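You operate a simulated robot arm through the tools that you are given. There is no shell and no other tool. Be economical: measure what you need, move in short steps, check, and stop when the job is done.

You run a simulated robot arm. Do the job below in one go: nothing can be reset, and whatever is moved stays where it is left.

JOB
Lay tube 7 in the cradle and mark it at marks 1 and 5 with the yellow pen.
Fine: it lies in the comb; thick end to the stop; two marks, no more; pen back in its well; leave the other tubes and the white pen.
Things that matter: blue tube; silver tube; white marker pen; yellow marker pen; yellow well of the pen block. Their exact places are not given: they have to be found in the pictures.

The check looks at the end state, three seconds after you hand in, the way a careful person would. Anything else that was tipped, shoved, dropped, spilled or broken makes it a failure.

ROBOT AND FRAMES
A 5-joint arm with a three-finger gripper on a trunk, on a base that drives. Base frame: it is fixed to the floor where the robot stands at the start and does not move with it; the origin is under the middle of the robot, x ahead of it, y to its left, z up; the surface under the hand at the start is at about z = 0.8. Lengths are in m, angles in rad, forces in N, time in s.
With the tool pointing down near the work surface it reaches from about 0.32 to 0.66 m from the robot's upright axis, wherever it stands. Its first joint turns from -2.897 to 2.897 rad. Places, roughly: white marker pen (2x2x12 cm) [0.5, 0.5, 0.9]; yellow marker pen (2x2x12 cm) [0.5, 0.5, 0.9]; yellow well of the pen block [0.5, 0.5, 0.8]. The tool tilts only in the upright plane through the base axis and itself; it spins freely about its own axis. Payload 1.37 kg.
The TCP is the grasp point between the finger pads, 0.016 m short of the fingertips. In the tool frame z runs along the fingers and y along their closing line. The gripper opens to 0.101 m. The gripper's body begins 0.082 m behind the TCP.
Orientation is that of the tool frame in the base frame, as [roll, pitch, yaw] about the fixed x, y, z axes, in that order (R = Rz(yaw) Ry(pitch) Rx(roll)). With the fingers straight down and closing along the base's y, the tool's x points along the base's -x, its y along +y and its z along -z.

CONTROLS
- The arm moves only by the tool move_arm. Its argument "commands" is a list of rows, each an object of numbers (a shift or turn left out is 0, a gripper value left out holds the last): "gripper": the closure in counts, from 0 (fully open) to 255 (shut); "dx", "dy", "dz": the shift along the tool's x, y, z in m; "ax", "ay", "az": the turn, a rotation vector about the tool's x, y, z in degrees. In form: [{"gripper": .., "dx": .., "dy": .., "dz": .., "ax": .., "ay": .., "az": ..}, ...]. A call has 1 to 12 rows; each row is the pose to reach, as a shift and turn from the pose commanded when the call began, along the tool's axes at that moment. Rows are played at 5 a second. More than 0.05 m and 0.15 rad between two rows, or a gripper value outside its range, and nothing of the call is played. A pose out of reach is approached as far as the arm can. The call stops where the force on the tool passes 40 N (or 10 N more than at its start, if that is more) or the arm is blocked; 0.2 s more then pass. The fingers move at their own pace (about 0.045 m/s each) and stop on an object; they squeeze with about 26 N. The grip force told is the motor's: it shows also when the fingers shut on nothing. Time passes only in rows, and 0.2 s behind the last, so rows that repeat a pose let the fingers close. The reply holds the time, the measured pose of the TCP, the force on the tool along the base axes, the opening and the grip force, in the units named above and with some noise, with the torque about the TCP (base axes, N m) and any sound that the robot's microphone picked up, and new pictures: "views" is both (left out), scene, wrist or none.
- Cameras (640 x 400 px; columns grow to the right, rows downward): "scene" is now at [0.0163, 0.2014, 1.5622]; the picture's right is [0.31, -0.95, 0.00], its down [-0.65, -0.21, -0.73] and it looks along [0.69, 0.22, -0.69] (base axes); focal length 250 px, centre (320, 200). "wrist" rides on the gripper at [0.072, 0.02, -0.104] in the tool frame; the picture's right is [-0.26, 0.96, 0.00], its down [-0.76, -0.21, -0.62] and it looks along [-0.60, -0.16, 0.78] (tool axes); focal length 265 px, centre (320, 200).
- lift_body(by): slides the trunk up (or, below 0, down) by that many m; the arm and the scene camera ride with it, the base frame stays. It gives what a move gives, with no picture.
- drive_base(legs): drives the robot by 1 to 6 legs, each [ahead, left, turn to the left] in m, m and rad, along the robot's own axes; the way and the turn of a leg run together, so that a leg with both is an arc; at most 1.5 m and 3.142 rad a leg. The arm and the cameras ride along, it lands a little off, and it stops where it bumps. It gives what a move gives, and a new picture of the scene camera.
- turn_head(pan, tilt): turns the head with the scene camera to pan (to the left, within 2.705 rad either way) and tilt (down, from -0.506 to 1.204), counted from straight ahead of the robot. It gives what a move gives, and a new picture of the scene camera.
- point_at(camera, pixels): there is no depth. For up to 12 entries [column, row, z] of the newest picture of that camera ("zoom" is the newest enlarged one), the place [x, y] in the base frame at which the ray of that pixel passes the height z, good to about 0.003 m. No time passes.
- close_up(camera, box): a new picture of the part [left, top, right, bottom] of that camera's present view, enlarged. No time passes.
- finish_job(): hands the job in; it is judged then, once.

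Keep the steps short. Do not move on a guess: measure, check each grasp and each placing, and mend mistakes. In all there are 80 turns and 260 pictures (those below and enlarged ones count). Leave the gripper open and the arm clear of the work at the hand-in unless told otherwise, and finish with a single line.

The tools are called after ">>>" as a command line: name --argument value ..., lists and objects as JSON in quotes. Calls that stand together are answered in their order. move_arm: Moves the arm, as the interface text tells. Its arguments: {"type":"object","properties":{"commands":{"type":"array"},"views":{"type":"string","enum":["both","scene","wrist","none"]}},"required":["commands"]} The other tools are called the same way: lift_body (by) slides the trunk up or down; drive_base (legs) drives the base; turn_head (pan, tilt) turns the head that bears the scene camera; point_at (camera, pixels) gives the place at which the rays of pixels pass given heights; close_up (camera, box) takes an enlarged picture of a part of a camera's view; finish_job () hands the job in.

At the start:

```text
time_s: 0.0
position: [0.3957, 0.3091, 1.1824]
ee_rot: [-3.142, 0.001, -3.14]
force: [0.2, -0.6, 0.2]
wrist_torque: [0.01, 0.02, 0.02]
gripper_width: 0.1006
grasp_force: 0.1
trunk travel left (down, up): [-0.5, 0.09]
robot x, y, heading: [0.0002, -0.0008, -0.0]
head pan, tilt: [0.314, 0.757]
```

scene: 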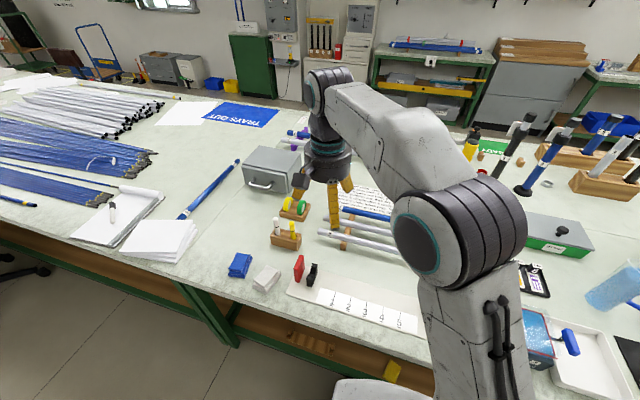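
wrist: 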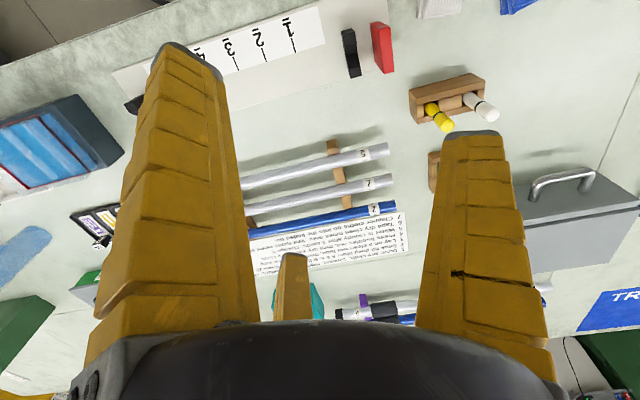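

I see tubes on a rack, a pen block, and a strip with numbered marks. I'll enlarge both views to read the labels.

>>> close_up --camera "wrist" --box '[230, 120, 430, 280]'

>>> close_up --camera "scene" --box '[220, 180, 440, 340]'

>>> close_up --camera "wrist" --box '[100, 0, 540, 150]'

```text
2.50 times, centred on (330, 200) of wrist
```

zoom: 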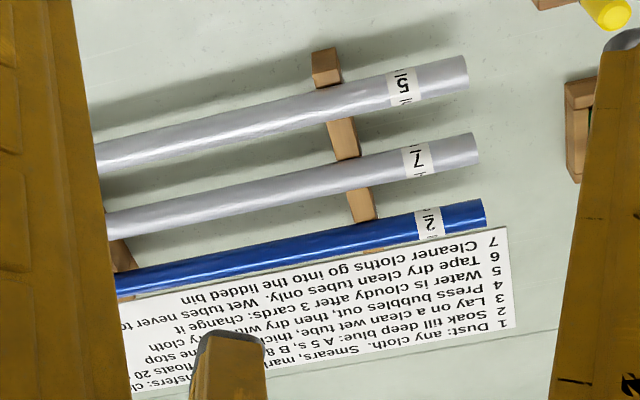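

```text
2.50 times, centred on (330, 260) of scene
```

zoom: 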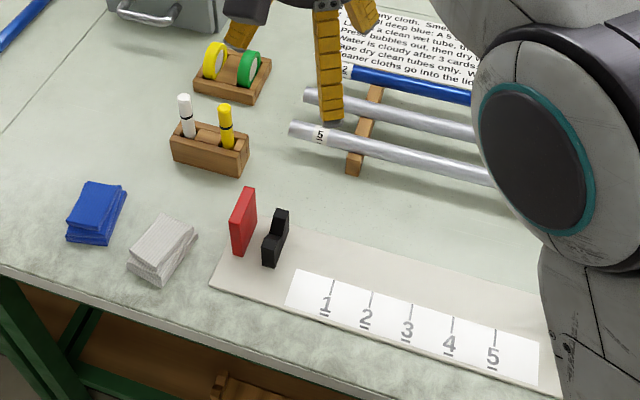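

```text
1.45 times, centred on (320, 75) of wrist
```

zoom: 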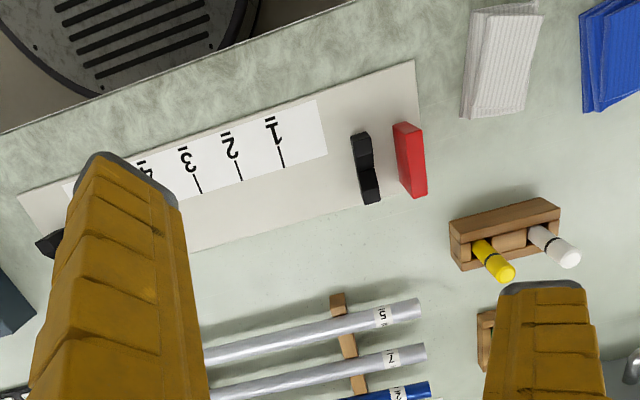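

The middle tube reads 7 (silver). Next I'll locate the main items roughly on the latest zoom, and read the card and the tube labels closer.

>>> point_at --camera "zoom" --pixels '[[415, 195, 0.8], [367, 202, 0.8], [45, 250, 0.8], [282, 166, 0.805], [241, 180, 0.805], [200, 192, 0.805], [505, 272, 0.9], [573, 256, 0.9], [425, 350, 0.83], [425, 307, 0.83], [465, 270, 0.8], [525, 205, 0.83]]'

>>> close_up --camera "wrist" --box '[330, 130, 410, 220]'

>>> close_up --camera "wrist" --box '[240, 205, 410, 290]'

```text
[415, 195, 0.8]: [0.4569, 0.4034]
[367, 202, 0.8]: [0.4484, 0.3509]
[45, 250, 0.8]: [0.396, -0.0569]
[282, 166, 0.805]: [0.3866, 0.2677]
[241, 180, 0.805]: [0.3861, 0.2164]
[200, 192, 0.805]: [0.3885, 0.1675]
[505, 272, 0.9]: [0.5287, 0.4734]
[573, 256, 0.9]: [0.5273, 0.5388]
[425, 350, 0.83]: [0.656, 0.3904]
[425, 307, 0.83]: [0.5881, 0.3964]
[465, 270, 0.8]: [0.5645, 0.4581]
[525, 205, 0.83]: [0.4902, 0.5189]
```

```text
4.44 times, centred on (370, 175) of wrist
```

zoom: 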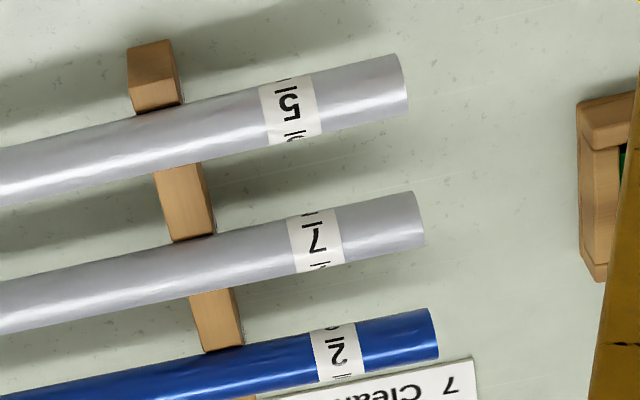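

```text
3.76 times, centred on (325, 248) of wrist
```

zoom: 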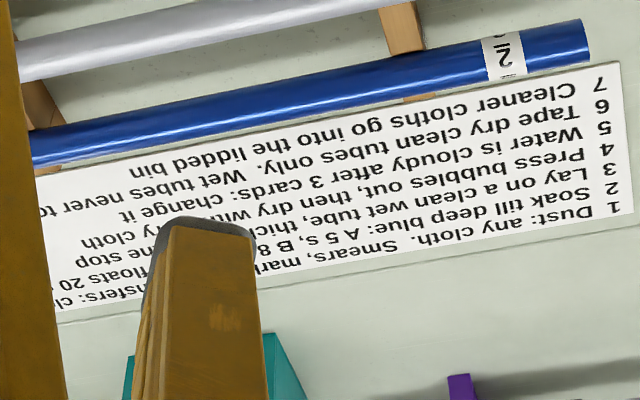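

Next I shift the hand 0.25 m to the right (base -y) at this height to see the other ends of the tubes and the far comb.

>>> move_arm --commands '[{"gripper": 0, "dy": -0.05}, {"dy": -0.1}, {"dy": -0.15}, {"dy": -0.2}, {"dy": -0.25}, {"dy": -0.25}]'

```text
time_s: 1.4
position: [0.3946, 0.0569, 1.1792]
ee_rot: [3.141, 0.0, -3.141]
force: [0.7, 0.4, 0.1]
wrist_torque: [-0.01, 0.03, 0.01]
gripper_width: 0.1002
grasp_force: 0.0
trunk travel left (down, up): [-0.5, 0.09]
robot x, y, heading: [0.0003, -0.0004, -0.003]
head pan, tilt: [0.314, 0.757]
```

scene: 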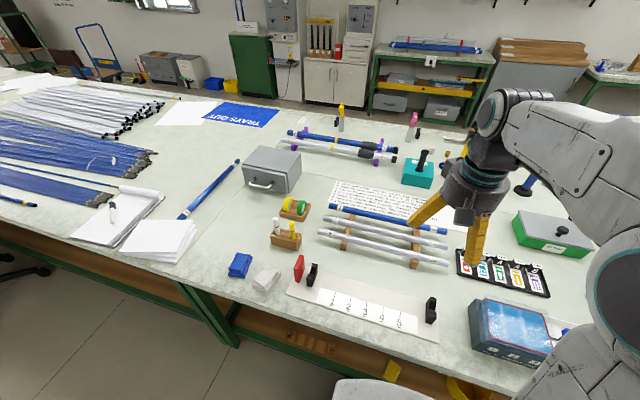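
wrist: 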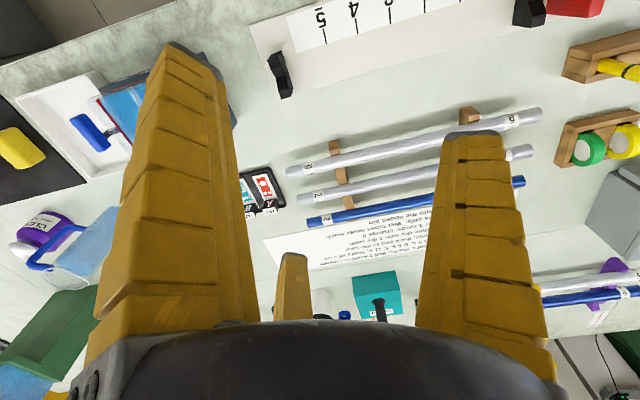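

Now both ends of the tubes are visible. I'll enlarge them from both cameras to judge the thick end.

>>> close_up --camera "wrist" --box '[250, 90, 560, 240]'

>>> close_up --camera "scene" --box '[310, 190, 460, 280]'

>>> close_up --camera "scene" --box '[255, 210, 455, 345]'

>>> close_up --camera "wrist" --box '[280, 130, 360, 230]'

```text
2.06 times, centred on (405, 165) of wrist
```

zoom: 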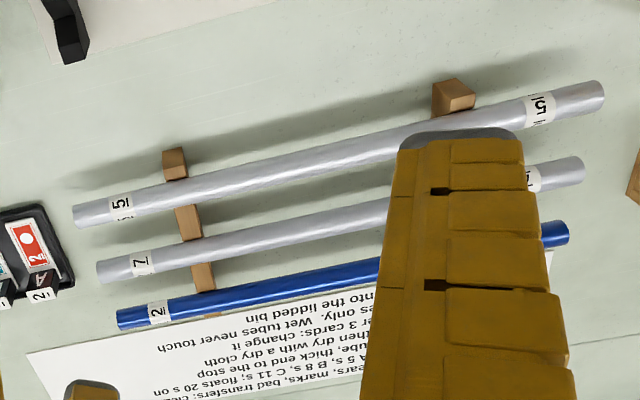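

```text
4.27 times, centred on (385, 235) of scene
```

zoom: 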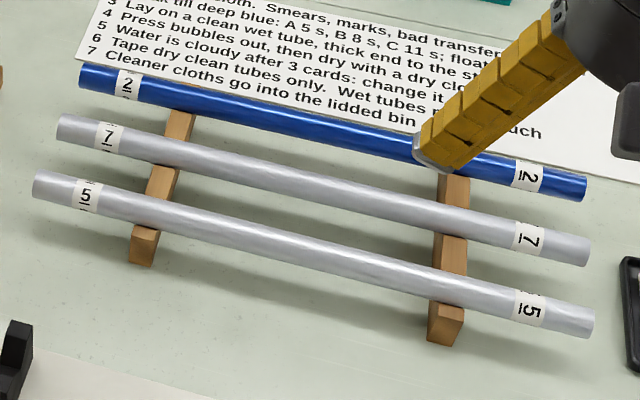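

```text
2.96 times, centred on (355, 278) of scene
```

zoom: 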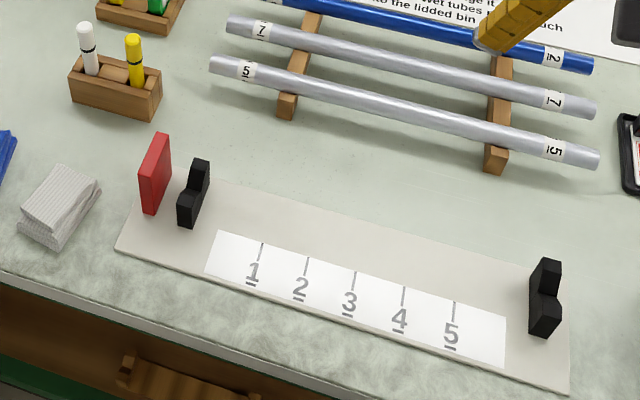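

```text
4.00 times, centred on (320, 180) of wrist
```

zoom: 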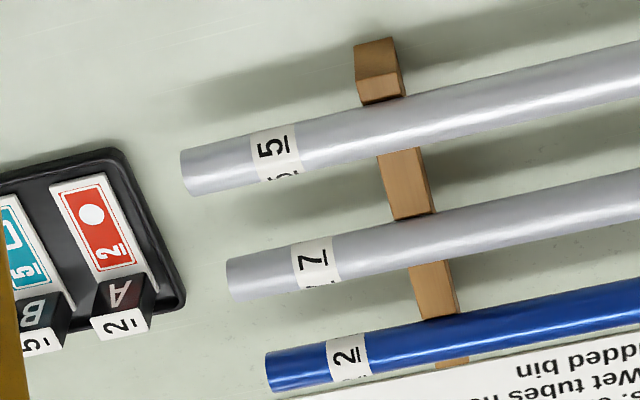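

Tubes are tapered; the left (+y) end looks thicker. I'll zoom on each end to compare.

>>> close_up --camera "scene" --box '[312, 205, 352, 245]'

>>> close_up --camera "scene" --box '[415, 230, 455, 270]'

>>> point_at --camera "scene" --pixels '[[324, 221, 0.83], [448, 248, 0.83], [318, 234, 0.83], [449, 264, 0.83], [348, 299, 0.805], [332, 296, 0.805], [365, 302, 0.805], [382, 307, 0.805], [399, 312, 0.805], [302, 283, 0.8], [315, 287, 0.8], [434, 324, 0.8]]'

```text
10.00 times, centred on (332, 225) of scene
```

zoom: 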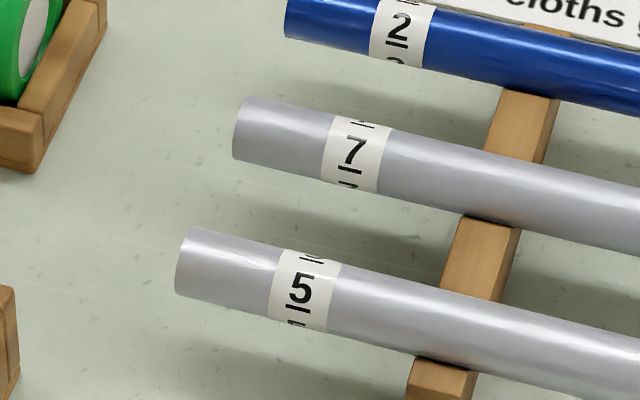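

```text
10.00 times, centred on (435, 250) of scene
```

zoom: 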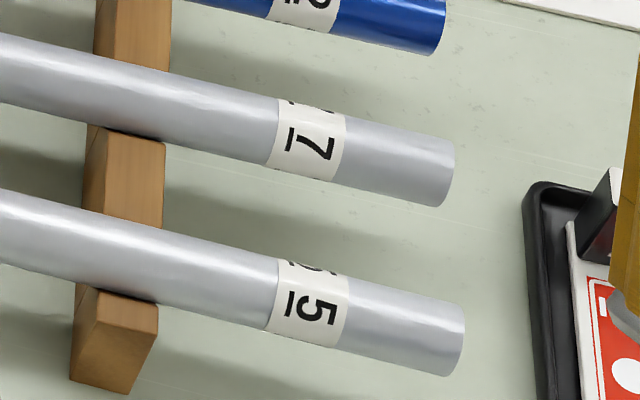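

```text
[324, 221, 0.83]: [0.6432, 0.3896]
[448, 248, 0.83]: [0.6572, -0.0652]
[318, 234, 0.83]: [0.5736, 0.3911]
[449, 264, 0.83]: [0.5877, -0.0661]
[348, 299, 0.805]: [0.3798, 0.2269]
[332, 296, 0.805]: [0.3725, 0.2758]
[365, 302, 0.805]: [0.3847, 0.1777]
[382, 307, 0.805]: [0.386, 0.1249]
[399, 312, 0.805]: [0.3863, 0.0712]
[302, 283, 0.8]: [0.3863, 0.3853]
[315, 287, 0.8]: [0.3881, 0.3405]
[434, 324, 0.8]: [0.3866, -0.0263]
```

The measured diameters are about 25 mm at the +y end and 22 mm at the -y end, so the thick end already faces the stop side. Tube 7's middle is about 0.67 m away, just past reach, so I'll drive slightly left and ahead.

>>> drive_base --legs '[[0, 0.16, 0], [0.05, 0, 0]]'

```text
time_s: 3.5
position: [0.4373, 0.215, 1.18]
ee_rot: [3.141, -0.002, 3.141]
force: [0.0, 0.4, 0.0]
wrist_torque: [0.0, -0.02, 0.0]
gripper_width: 0.1006
grasp_force: 0.0
trunk travel left (down, up): [-0.5, 0.09]
robot x, y, heading: [0.0451, 0.1578, 0.003]
head pan, tilt: [0.314, 0.757]
stopped in leg 2: the robot was blocked; the commanded pose is now the measured one
```

scene: 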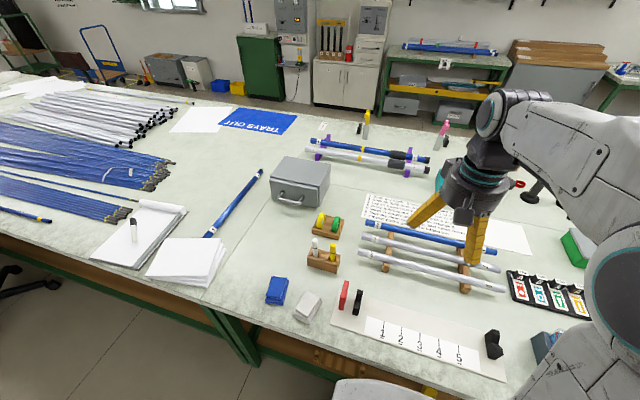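

The base bumped gently at x=0.045, which is good enough. Now I turn the hand -90° so the fingers close along base x and the camera looks toward the stop.

>>> move_arm --commands '[{"az": -8.2}, {"az": -16.4}, {"az": -24.6}, {"az": -32.8}, {"az": -41}, {"az": -49.2}, {"az": -57.4}, {"az": -65.6}, {"az": -73.8}, {"az": -82}, {"az": -90}, {"az": -90}]'

```text
time_s: 6.1
position: [0.4383, 0.2151, 1.1786]
ee_rot: [3.14, 0.0, -1.571]
force: [0.4, 0.3, -0.2]
wrist_torque: [-0.02, -0.01, -0.01]
gripper_width: 0.1004
grasp_force: 0.1
trunk travel left (down, up): [-0.5, 0.09]
robot x, y, heading: [0.0422, 0.1587, 0.0]
head pan, tilt: [0.314, 0.757]
```

scene: 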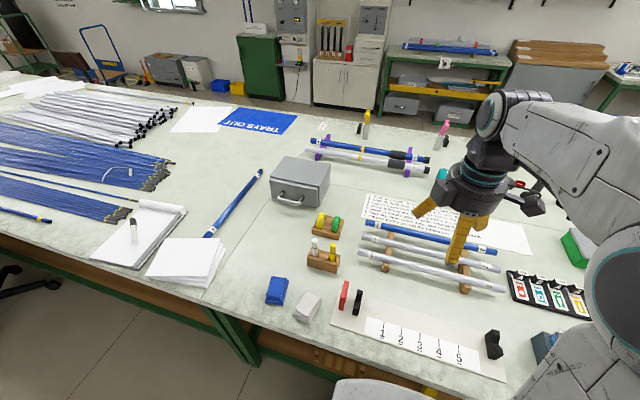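
wrist: 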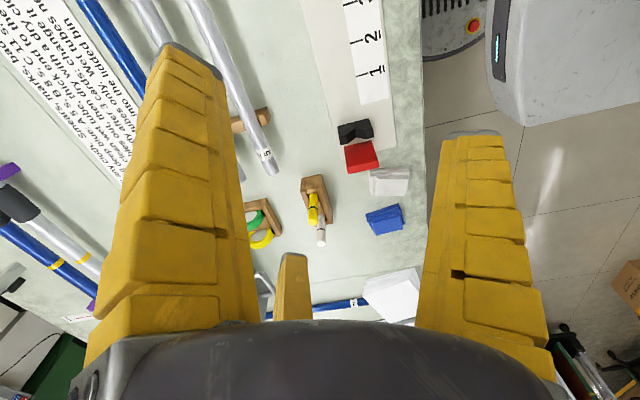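

Now I'll measure the cradle and pens precisely in enlarged scene views.

>>> close_up --camera "scene" --box '[325, 275, 425, 355]'

>>> close_up --camera "scene" --box '[425, 310, 515, 385]'

>>> close_up --camera "scene" --box '[295, 230, 355, 285]'

```text
5.00 times, centred on (375, 315) of scene
```

zoom: 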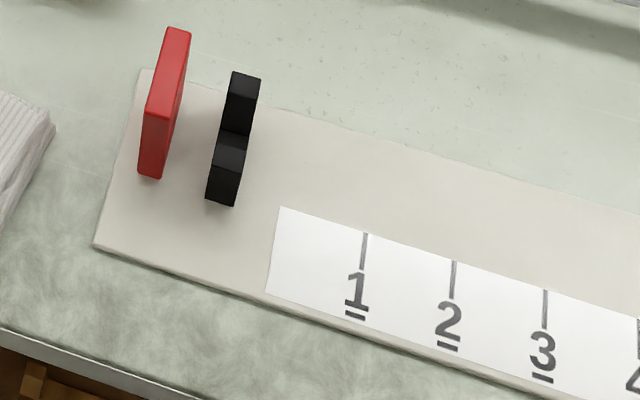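

```text
5.33 times, centred on (470, 348) of scene
```

zoom: 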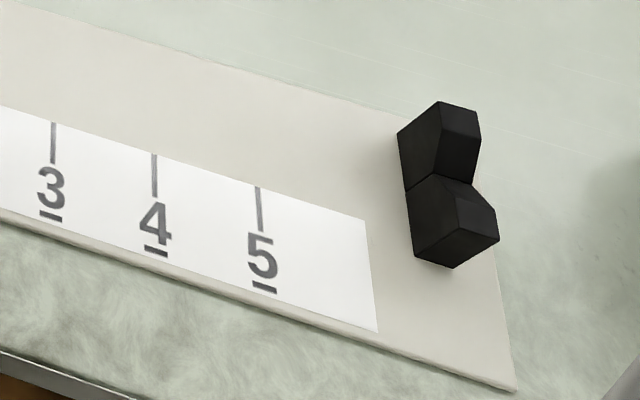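

```text
7.27 times, centred on (325, 258) of scene
```

zoom: 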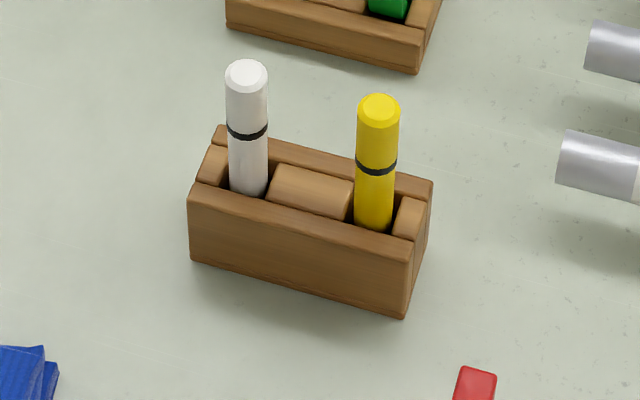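

I take positions of the pens on the zoom, and the cradle marks and stop on the scene picture.

>>> point_at --camera "zoom" --pixels '[[405, 318, 0.8], [415, 243, 0.83], [415, 243, 0.84], [415, 243, 0.85], [378, 110, 0.9], [378, 110, 0.91], [373, 222, 0.84], [376, 170, 0.88], [246, 76, 0.9], [190, 260, 0.8], [190, 190, 0.84], [248, 188, 0.84]]'

>>> point_at --camera "scene" --pixels '[[384.0, 321.6, 0.805], [402, 327.2, 0.805], [420, 333, 0.805], [438.9, 338.7, 0.805], [458.2, 344.9, 0.805], [459.1, 353.3, 0.805], [343, 311, 0.805], [345, 298.6, 0.84], [345, 298.6, 0.85], [357.4, 316.4, 0.805], [357.6, 302, 0.82], [494.6, 344, 0.82]]'

```text
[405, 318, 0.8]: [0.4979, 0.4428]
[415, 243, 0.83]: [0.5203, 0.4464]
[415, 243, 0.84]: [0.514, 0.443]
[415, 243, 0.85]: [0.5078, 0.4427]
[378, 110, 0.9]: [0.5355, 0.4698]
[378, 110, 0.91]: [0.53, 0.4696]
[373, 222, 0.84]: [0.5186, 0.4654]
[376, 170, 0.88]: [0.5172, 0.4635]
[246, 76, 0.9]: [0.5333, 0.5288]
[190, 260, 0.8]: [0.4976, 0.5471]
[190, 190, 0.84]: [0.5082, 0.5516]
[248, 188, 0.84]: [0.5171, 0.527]
```

```text
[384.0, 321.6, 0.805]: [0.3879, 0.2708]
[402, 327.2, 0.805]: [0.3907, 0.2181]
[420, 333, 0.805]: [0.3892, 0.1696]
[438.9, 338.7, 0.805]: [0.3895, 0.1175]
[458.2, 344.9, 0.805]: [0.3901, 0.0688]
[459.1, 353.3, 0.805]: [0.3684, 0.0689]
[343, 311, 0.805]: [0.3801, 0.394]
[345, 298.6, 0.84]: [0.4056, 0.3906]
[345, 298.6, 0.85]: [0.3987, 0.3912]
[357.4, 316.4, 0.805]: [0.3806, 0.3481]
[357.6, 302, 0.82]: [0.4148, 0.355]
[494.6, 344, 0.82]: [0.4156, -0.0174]
```

The five marks sit at y ≈ 0.270, 0.219, 0.169, 0.119 and 0.069, and the stop face is at y ≈ 0.392. Next I go above tube 7's middle (about 0.650, 0.165), at z ≈ 1.0, with the fingers narrowed to about 60 mm so they fit between the neighbouring tubes.

>>> move_arm --commands '[{"gripper": 102, "dx": 0.008, "dy": -0.035, "dz": 0.025}, {"gripper": 102, "dx": 0.016, "dy": -0.07, "dz": 0.05}, {"gripper": 102, "dx": 0.025, "dy": -0.105, "dz": 0.08}, {"gripper": 102, "dx": 0.034, "dy": -0.14, "dz": 0.11}, {"gripper": 102, "dx": 0.042, "dy": -0.175, "dz": 0.14}, {"gripper": 102, "dx": 0.05, "dy": -0.212, "dz": 0.17}, {"gripper": 102, "dx": 0.05, "dy": -0.212, "dz": 0.17}]'

```text
time_s: 7.7
position: [0.6492, 0.1642, 1.0079]
ee_rot: [3.14, 0.0, -1.571]
force: [-0.5, -0.3, -0.8]
wrist_torque: [0.0, 0.0, -0.03]
gripper_width: 0.064
grasp_force: 2.7
trunk travel left (down, up): [-0.5, 0.09]
robot x, y, heading: [0.047, 0.1573, -0.005]
head pan, tilt: [0.314, 0.757]
```

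scene: 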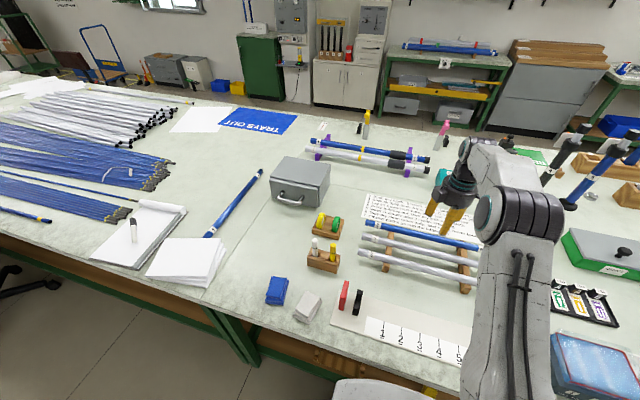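
wrist: 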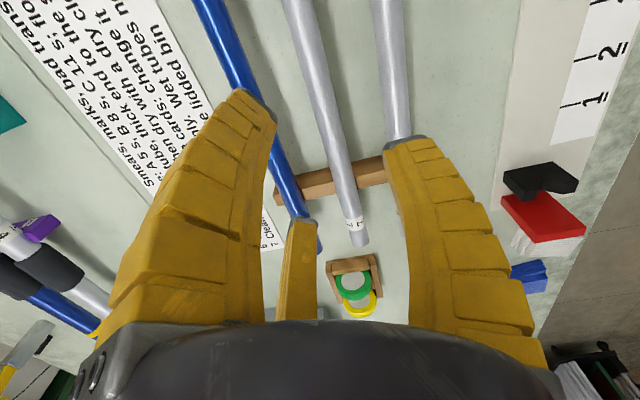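

Now I measure tube 7's axis from this view, and enlarge the near comb for its V notch.

>>> point_at --camera "wrist" --pixels '[[299, 5, 0.83], [325, 100, 0.83], [350, 190, 0.83], [357, 225, 0.83], [361, 246, 0.83], [207, 5, 0.83], [389, 5, 0.83], [397, 130, 0.83]]'

>>> close_up --camera "wrist" --box '[480, 120, 600, 260]'

>>> close_up --camera "wrist" --box '[260, 120, 400, 260]'

```text
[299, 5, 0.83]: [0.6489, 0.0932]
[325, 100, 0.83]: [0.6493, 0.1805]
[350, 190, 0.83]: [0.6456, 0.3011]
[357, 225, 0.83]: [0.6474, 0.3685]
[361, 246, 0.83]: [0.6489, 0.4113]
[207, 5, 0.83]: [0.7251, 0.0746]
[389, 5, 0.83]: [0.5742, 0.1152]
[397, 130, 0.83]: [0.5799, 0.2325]
```

```text
2.86 times, centred on (540, 190) of wrist
```

zoom: 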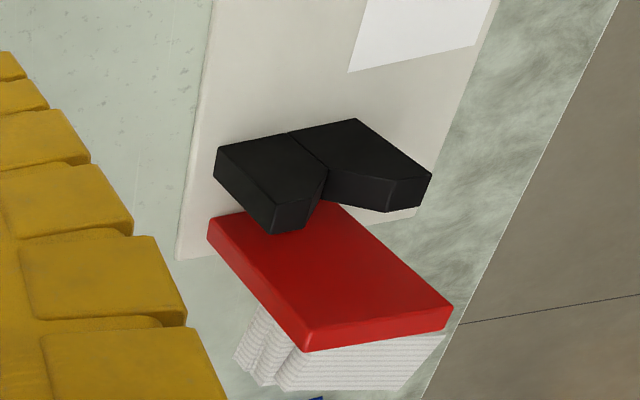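

```text
2.86 times, centred on (330, 190) of wrist
```

zoom: 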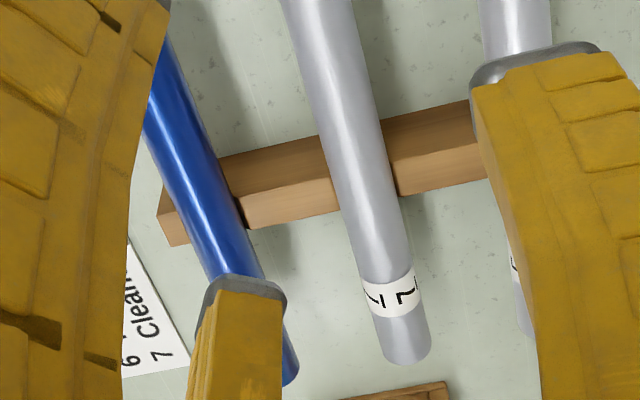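

Tube 7's axis is at x ≈ 0.648, right under the hand. I descend straight to z ≈ 0.836 with the fingers at 60 mm.

>>> move_arm --commands '[{"gripper": 102, "dz": 0.043}, {"gripper": 102, "dz": 0.086}, {"gripper": 102, "dz": 0.125}, {"gripper": 102, "dz": 0.15}, {"gripper": 102, "dz": 0.171}, {"gripper": 102, "dz": 0.171}]'

```text
time_s: 9.1
position: [0.651, 0.1641, 0.8368]
ee_rot: [3.139, 0.0, -1.572]
force: [0.0, -0.8, -0.1]
wrist_torque: [0.01, -0.02, -0.05]
gripper_width: 0.0641
grasp_force: 2.6
trunk travel left (down, up): [-0.5, 0.09]
robot x, y, heading: [0.0431, 0.1586, -0.0]
head pan, tilt: [0.314, 0.757]
```

scene: 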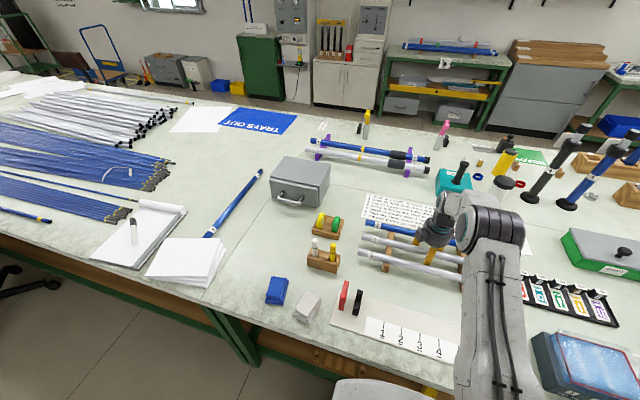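
wrist: 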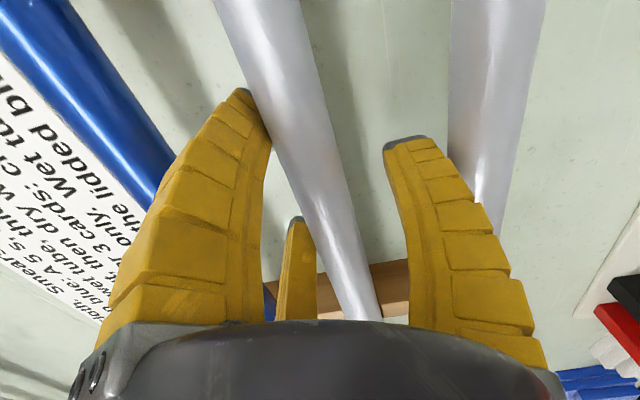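

The tube lies between the fingers. I close on it and read the width.

>>> move_arm --commands '[{"gripper": 160}, {"gripper": 200}, {"gripper": 255}, {"gripper": 255}, {"gripper": 255}, {"gripper": 255}]' --views "wrist"

```text
time_s: 10.5
position: [0.6503, 0.1645, 0.8376]
ee_rot: [3.137, 0.001, -1.572]
force: [0.2, -0.5, -0.9]
wrist_torque: [0.02, 0.03, 0.0]
gripper_width: 0.0043
grasp_force: 25.9
trunk travel left (down, up): [-0.5, 0.09]
robot x, y, heading: [0.0437, 0.1574, -0.002]
head pan, tilt: [0.314, 0.757]
```

wrist: 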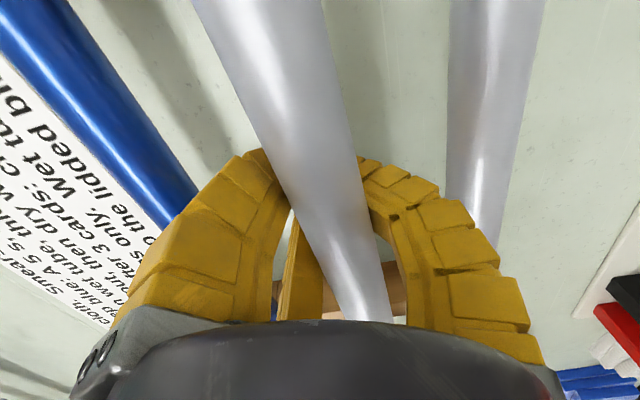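

The width of 4 mm shows the fingers closed under the tube and wedged it upward, so the tube lies higher than I thought. I open slowly in place to let it settle back.

>>> move_arm --commands '[{"gripper": 240}, {"gripper": 225}, {"gripper": 210}, {"gripper": 195}, {"gripper": 180}, {"gripper": 165}, {"gripper": 150}, {"gripper": 135}, {"gripper": 120}, {"gripper": 105}, {"gripper": 102}, {"gripper": 102}]'

```text
time_s: 13.1
position: [0.6504, 0.1635, 0.8373]
ee_rot: [3.139, -0.001, -1.572]
force: [0.0, -0.3, -0.3]
wrist_torque: [0.05, -0.02, 0.0]
gripper_width: 0.064
grasp_force: 2.5
trunk travel left (down, up): [-0.5, 0.09]
robot x, y, heading: [0.0405, 0.1605, -0.001]
head pan, tilt: [0.314, 0.757]
```

scene: 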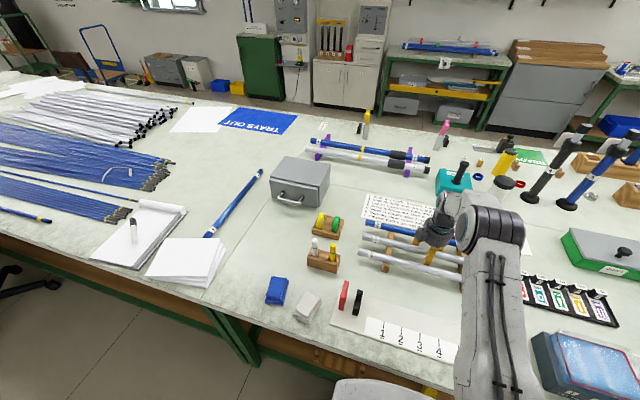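
wrist: 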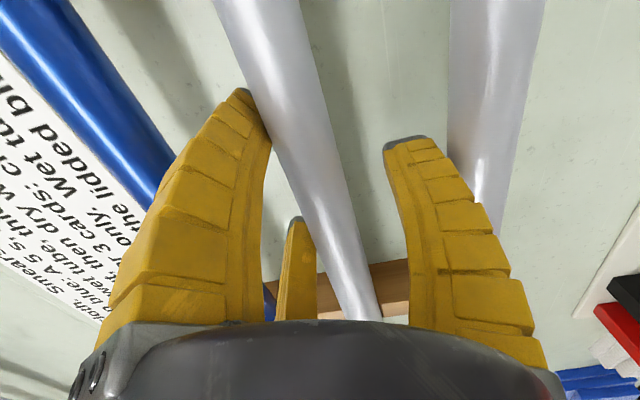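

The tube settled back exactly where it was. I measure its height from this close view: the edge points at several heights must give the true diameter and x.

>>> point_at --camera "wrist" --pixels '[[216, 2, 0.83], [301, 2, 0.83], [216, 2, 0.84], [301, 2, 0.84], [216, 2, 0.85], [301, 2, 0.85], [290, 170, 0.84], [331, 170, 0.84], [290, 170, 0.85], [331, 170, 0.85]]'

>>> close_up --camera "scene" --box '[350, 210, 480, 295]'

```text
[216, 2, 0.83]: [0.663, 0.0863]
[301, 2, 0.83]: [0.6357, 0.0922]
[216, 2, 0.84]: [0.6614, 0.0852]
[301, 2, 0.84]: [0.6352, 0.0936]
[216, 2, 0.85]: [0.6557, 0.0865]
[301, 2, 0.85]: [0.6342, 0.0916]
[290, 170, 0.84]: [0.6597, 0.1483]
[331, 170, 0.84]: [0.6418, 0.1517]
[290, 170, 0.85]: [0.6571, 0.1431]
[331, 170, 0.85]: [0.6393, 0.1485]
```

```text
4.71 times, centred on (415, 252) of scene
```

zoom: 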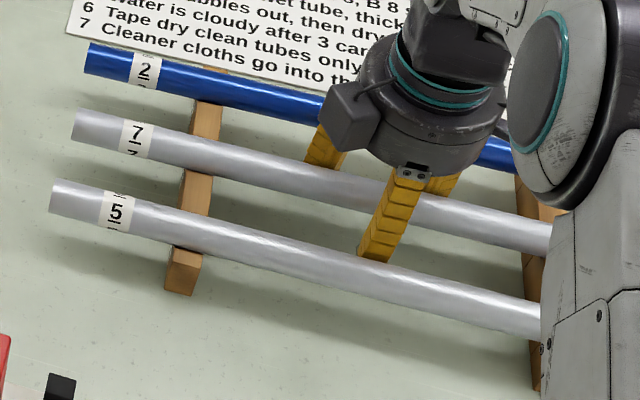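

The diameter matches at an axis height of about 0.845. I raise the hand 10 mm and close again.

>>> move_arm --commands '[{"gripper": 102, "dz": -0.01, "dy": 0.002}, {"gripper": 140, "dz": -0.01, "dy": 0.002}, {"gripper": 170, "dz": -0.01, "dy": 0.002}, {"gripper": 190, "dz": -0.01, "dy": 0.002}, {"gripper": 210, "dz": -0.01, "dy": 0.002}, {"gripper": 225, "dz": -0.01, "dy": 0.002}, {"gripper": 225, "dz": -0.01, "dy": 0.002}]' --views "wrist"

```text
time_s: 14.7
position: [0.6476, 0.1645, 0.8483]
ee_rot: [3.14, -0.001, -1.573]
force: [5.4, -0.4, 1.9]
wrist_torque: [-0.3, -0.07, 0.65]
gripper_width: 0.0334
grasp_force: 26.1
trunk travel left (down, up): [-0.5, 0.09]
robot x, y, heading: [0.0446, 0.1555, -0.001]
head pan, tilt: [0.314, 0.757]
```

wrist: 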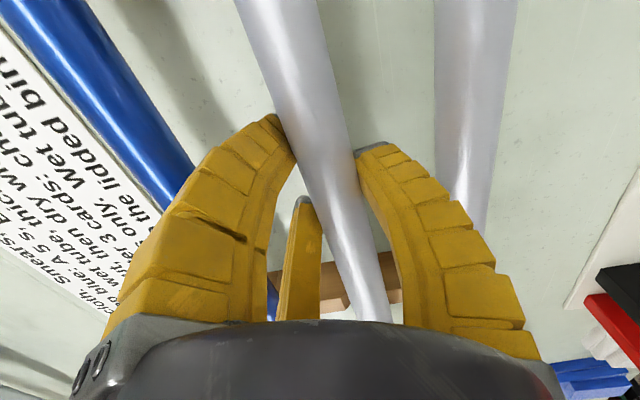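

The width reads 33 mm with some side force, so it may not be settled. I hold and close further and re-read.

>>> move_arm --commands '[{"gripper": 255}, {"gripper": 255}, {"gripper": 255}, {"gripper": 255}]'

```text
time_s: 15.7
position: [0.6489, 0.165, 0.8477]
ee_rot: [3.14, 0.0, -1.572]
force: [7.0, -0.3, 2.4]
wrist_torque: [-0.37, -0.02, 0.83]
gripper_width: 0.0333
grasp_force: 26.2
trunk travel left (down, up): [-0.5, 0.09]
robot x, y, heading: [0.0465, 0.1595, -0.005]
head pan, tilt: [0.314, 0.757]
```

scene: 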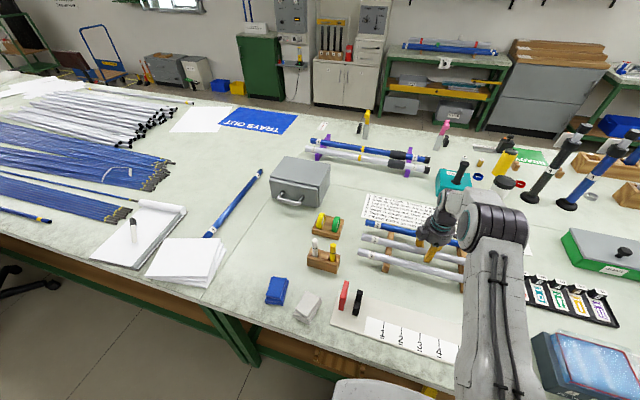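
wrist: 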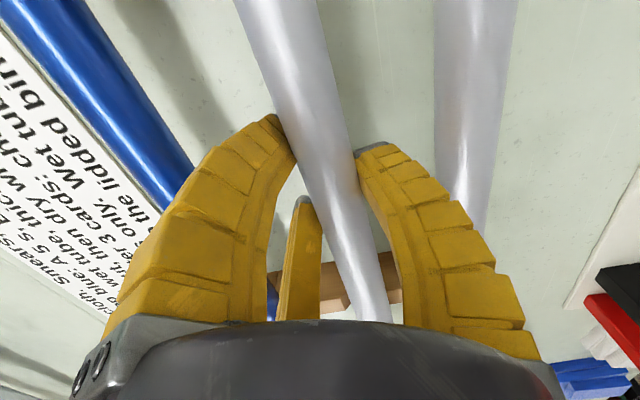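

>>> close_up --camera "wrist" --box '[220, 60, 440, 330]'

>>> close_up --camera "scene" --box '[350, 210, 480, 295]'

```text
1.48 times, centred on (330, 195) of wrist
```

zoom: 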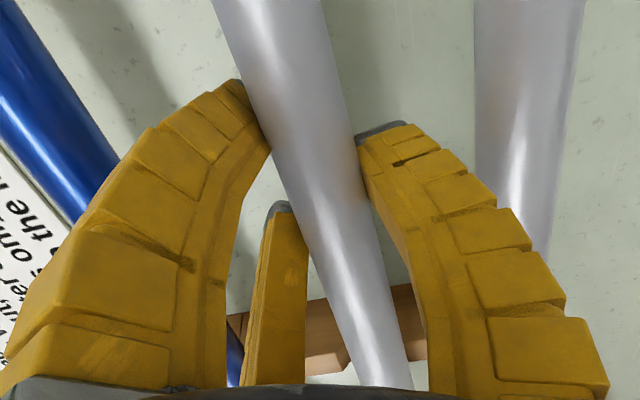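

```text
4.71 times, centred on (415, 252) of scene
```

zoom: 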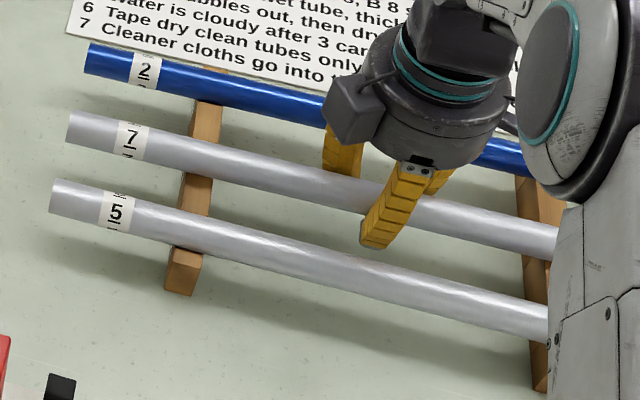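

The tube looks partly wedged and slightly skewed, so the fingertips were still below its axis. I open slowly, raise the hand 9 mm more, and try again.

>>> move_arm --commands '[{"gripper": 200}, {"gripper": 180}, {"gripper": 160}, {"gripper": 140}, {"gripper": 120}, {"gripper": 102}, {"gripper": 102}, {"gripper": 102, "dz": -0.009}, {"gripper": 102, "dz": -0.009}]'

```text
time_s: 17.7
position: [0.6489, 0.1646, 0.8567]
ee_rot: [3.138, -0.001, -1.574]
force: [0.9, -0.2, 1.1]
wrist_torque: [-0.01, 0.01, 0.0]
gripper_width: 0.0639
grasp_force: 2.0
trunk travel left (down, up): [-0.5, 0.09]
robot x, y, heading: [0.0417, 0.1592, -0.006]
head pan, tilt: [0.314, 0.757]
```

scene: 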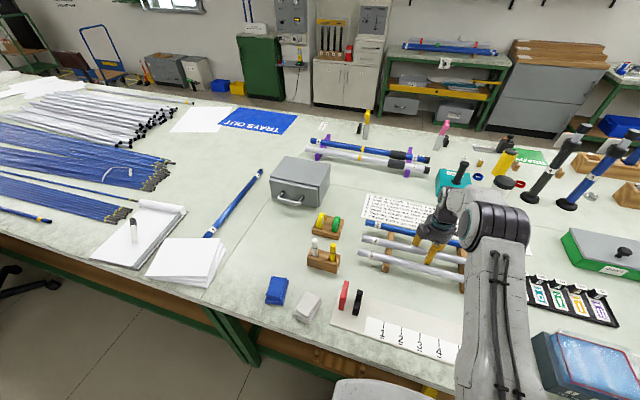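
wrist: 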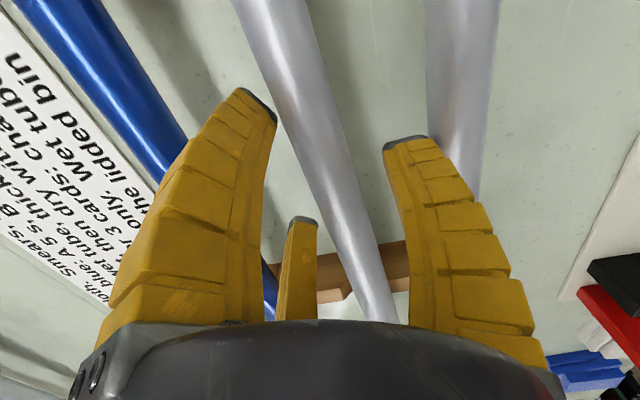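

The tube is back in its rack and centred between the fingertips. I close gently again here.

>>> move_arm --commands '[{"gripper": 140}, {"gripper": 165}, {"gripper": 185}, {"gripper": 200}, {"gripper": 215}, {"gripper": 230}, {"gripper": 230}, {"gripper": 230}]' --views "wrist"

>>> close_up --camera "scene" --box '[350, 210, 480, 295]'

```text
time_s: 19.5
position: [0.6495, 0.1657, 0.859]
ee_rot: [-3.14, 0.001, -1.571]
force: [8.7, -1.2, 16.7]
wrist_torque: [-0.15, 0.0, 0.85]
gripper_width: 0.0306
grasp_force: 26.1
trunk travel left (down, up): [-0.5, 0.09]
robot x, y, heading: [0.0446, 0.1594, -0.004]
head pan, tilt: [0.314, 0.757]
```

wrist: 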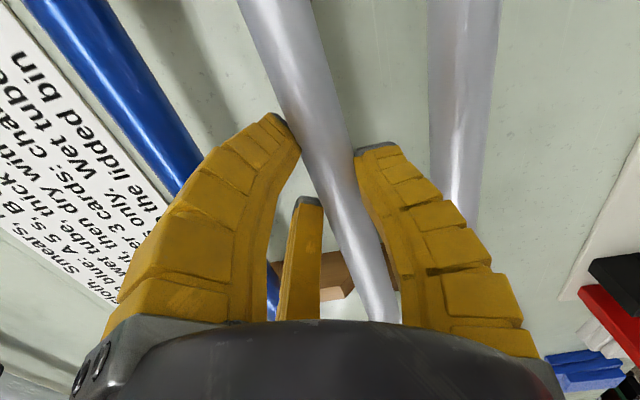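

```text
4.71 times, centred on (415, 252) of scene
```

zoom: 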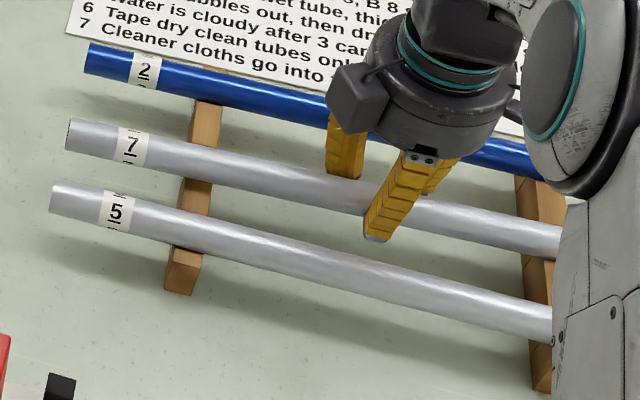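

It is pinched, but the tool is pushed up 17 N, so the contact is now above the axis. The right height is in between: I open, go down 5 mm, and close again.

>>> move_arm --commands '[{"gripper": 200}, {"gripper": 180}, {"gripper": 150}, {"gripper": 130}, {"gripper": 130, "dz": 0.005}, {"gripper": 130, "dz": 0.005}, {"gripper": 165, "dz": 0.005}, {"gripper": 185, "dz": 0.005}, {"gripper": 200, "dz": 0.005}, {"gripper": 220, "dz": 0.005}, {"gripper": 255, "dz": 0.005}, {"gripper": 255, "dz": 0.005}]' --views "wrist"

>>> close_up --camera "scene" --box '[350, 210, 480, 295]'

```text
time_s: 22.1
position: [0.649, 0.1648, 0.8529]
ee_rot: [3.141, 0.0, -1.573]
force: [7.0, -0.5, 5.4]
wrist_torque: [-0.12, -0.05, 0.8]
gripper_width: 0.0345
grasp_force: 26.1
trunk travel left (down, up): [-0.5, 0.09]
robot x, y, heading: [0.0415, 0.1601, -0.0]
head pan, tilt: [0.314, 0.757]
```

wrist: 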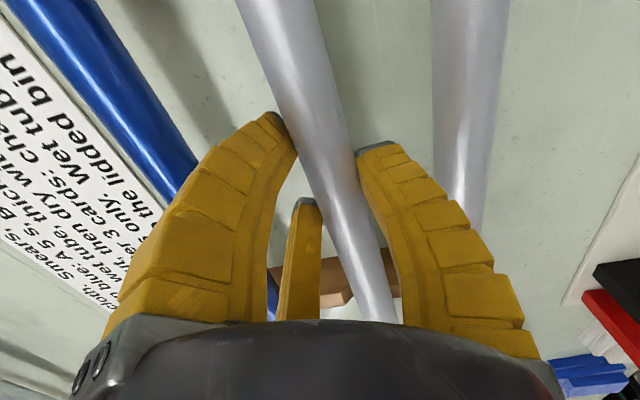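

```text
4.71 times, centred on (415, 252) of scene
```

zoom: 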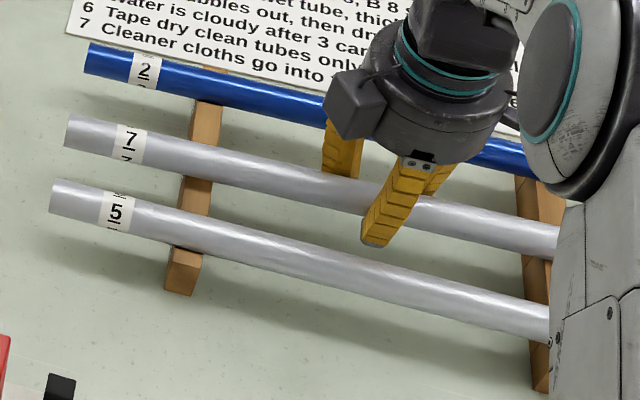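

The reading is at its maximum here (34.5 mm) with little vertical force, so this is the axis. I test the grasp by lifting 20 mm.

>>> move_arm --commands '[{"gripper": 255, "dz": -0.005}, {"gripper": 255, "dz": -0.01}, {"gripper": 255, "dz": -0.015}, {"gripper": 255, "dz": -0.02}, {"gripper": 255, "dz": -0.02}]'

>>> close_up --camera "scene" --box '[350, 210, 480, 295]'

```text
time_s: 23.3
position: [0.6469, 0.1652, 0.8713]
ee_rot: [3.138, -0.001, -1.572]
force: [0.1, -0.3, 0.3]
wrist_torque: [-0.03, 0.0, -0.04]
gripper_width: 0.0327
grasp_force: 26.2
trunk travel left (down, up): [-0.5, 0.09]
robot x, y, heading: [0.0435, 0.1591, -0.002]
head pan, tilt: [0.314, 0.757]
```

scene: 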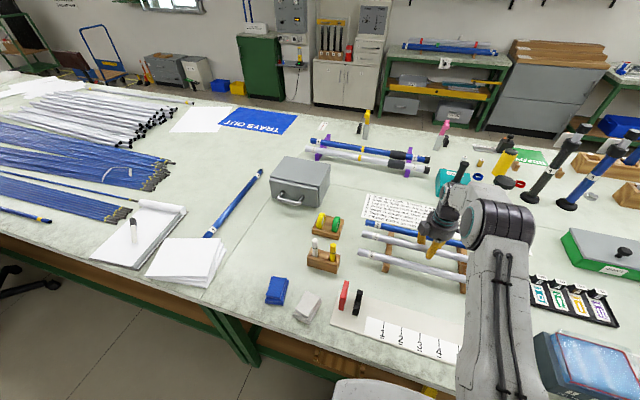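
wrist: 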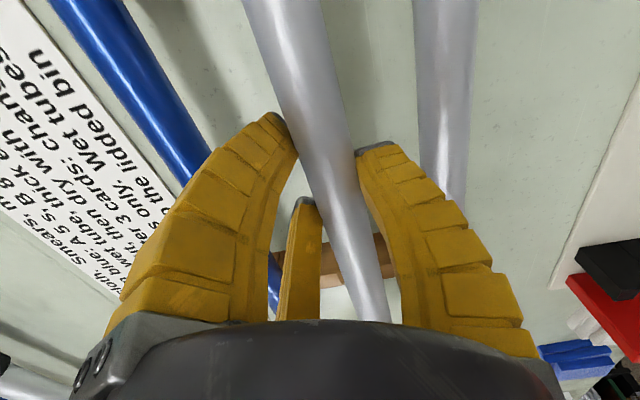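

```text
4.71 times, centred on (415, 252) of scene
```

zoom: 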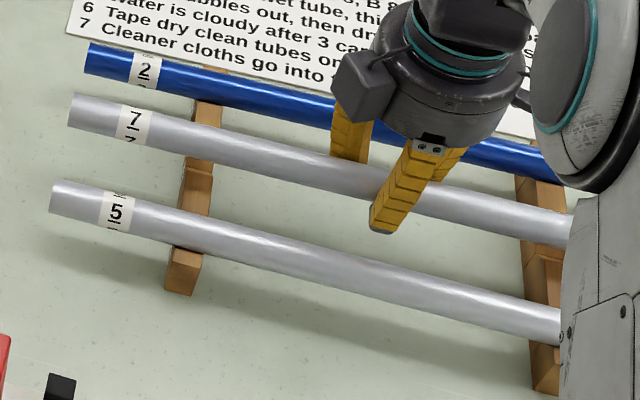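

The tube is held level and clear of its rack. I raise it 80 mm and carry it toward the cradle (x ≈ 0.415, 12 mm short of the stop).

>>> move_arm --commands '[{"gripper": 255, "dz": -0.03}, {"gripper": 255, "dz": -0.06}, {"gripper": 255, "dz": -0.08, "dy": 0.02, "dx": 0.004}, {"gripper": 255, "dz": -0.08, "dy": 0.06, "dx": 0.012}, {"gripper": 255, "dz": -0.08, "dy": 0.1, "dx": 0.012}, {"gripper": 255, "dz": -0.08, "dy": 0.14, "dx": 0.012}, {"gripper": 255, "dz": -0.08, "dy": 0.18, "dx": 0.012}, {"gripper": 255, "dz": -0.08, "dy": 0.21, "dx": 0.012}, {"gripper": 255, "dz": -0.08, "dy": 0.233, "dx": 0.012}, {"gripper": 255, "dz": -0.08, "dy": 0.233, "dx": 0.012}]'

>>> close_up --camera "scene" --box '[320, 230, 540, 390]'

```text
time_s: 25.5
position: [0.415, 0.1529, 0.9525]
ee_rot: [3.14, 0.0, -1.573]
force: [0.1, 0.1, -1.0]
wrist_torque: [0.03, -0.03, 0.02]
gripper_width: 0.0327
grasp_force: 26.4
trunk travel left (down, up): [-0.5, 0.09]
robot x, y, heading: [0.0404, 0.1583, -0.001]
head pan, tilt: [0.314, 0.757]
```

scene: 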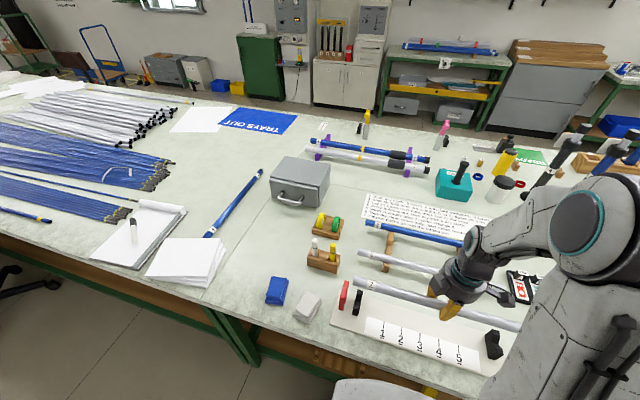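
wrist: 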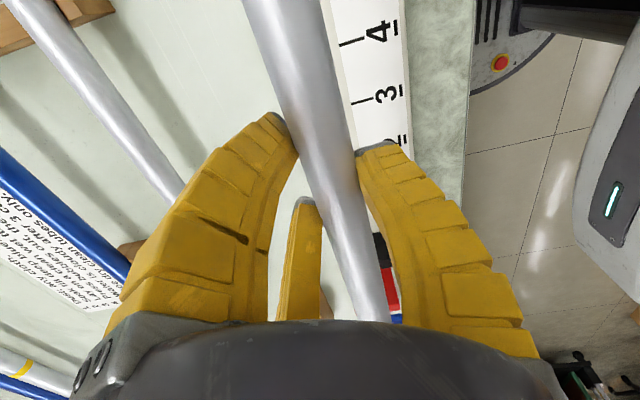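

```text
2.50 times, centred on (430, 310) of scene
```

zoom: 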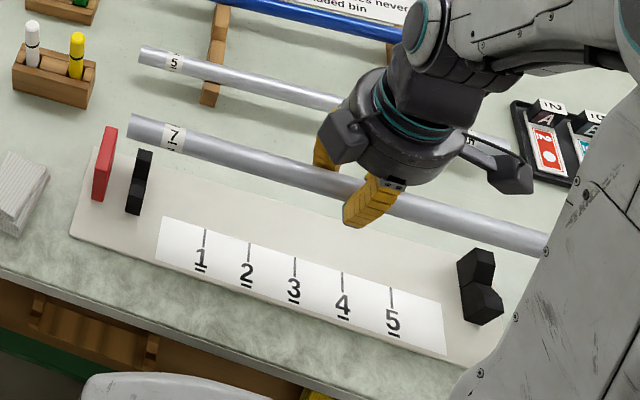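

>>> point_at --camera "zoom" --pixels '[[131, 128, 0.942], [200, 146, 0.942], [300, 172, 0.942], [535, 238, 0.942], [112, 148, 0.84], [105, 198, 0.805]]'

>>> close_up --camera "scene" --box '[335, 275, 385, 325]'

>>> close_up --camera "scene" --box '[470, 320, 520, 370]'

```text
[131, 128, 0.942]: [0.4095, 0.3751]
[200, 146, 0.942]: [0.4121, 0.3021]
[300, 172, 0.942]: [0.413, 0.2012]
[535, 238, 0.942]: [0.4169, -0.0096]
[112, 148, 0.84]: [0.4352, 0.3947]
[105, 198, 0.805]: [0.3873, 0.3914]
```

```text
8.00 times, centred on (360, 300) of scene
```

zoom: 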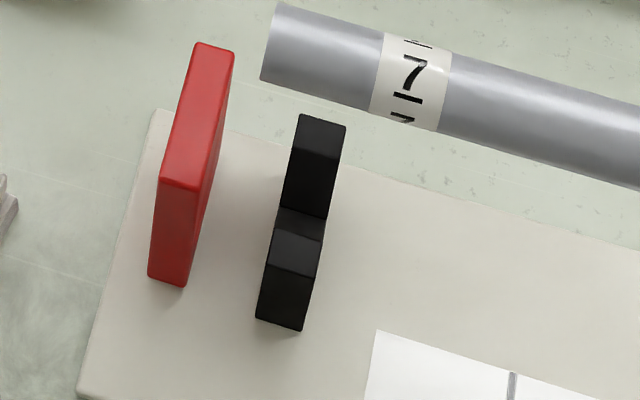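

```text
8.00 times, centred on (495, 345) of scene
```

zoom: 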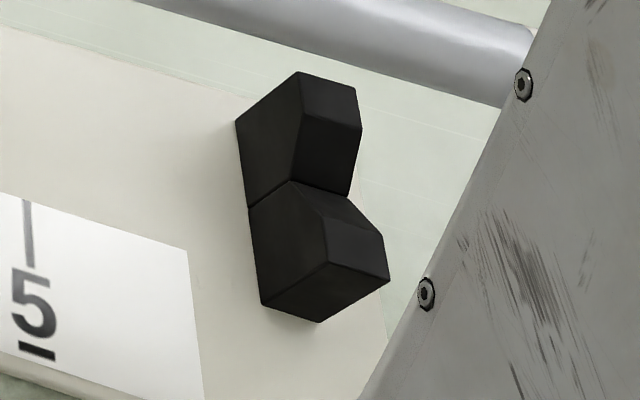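

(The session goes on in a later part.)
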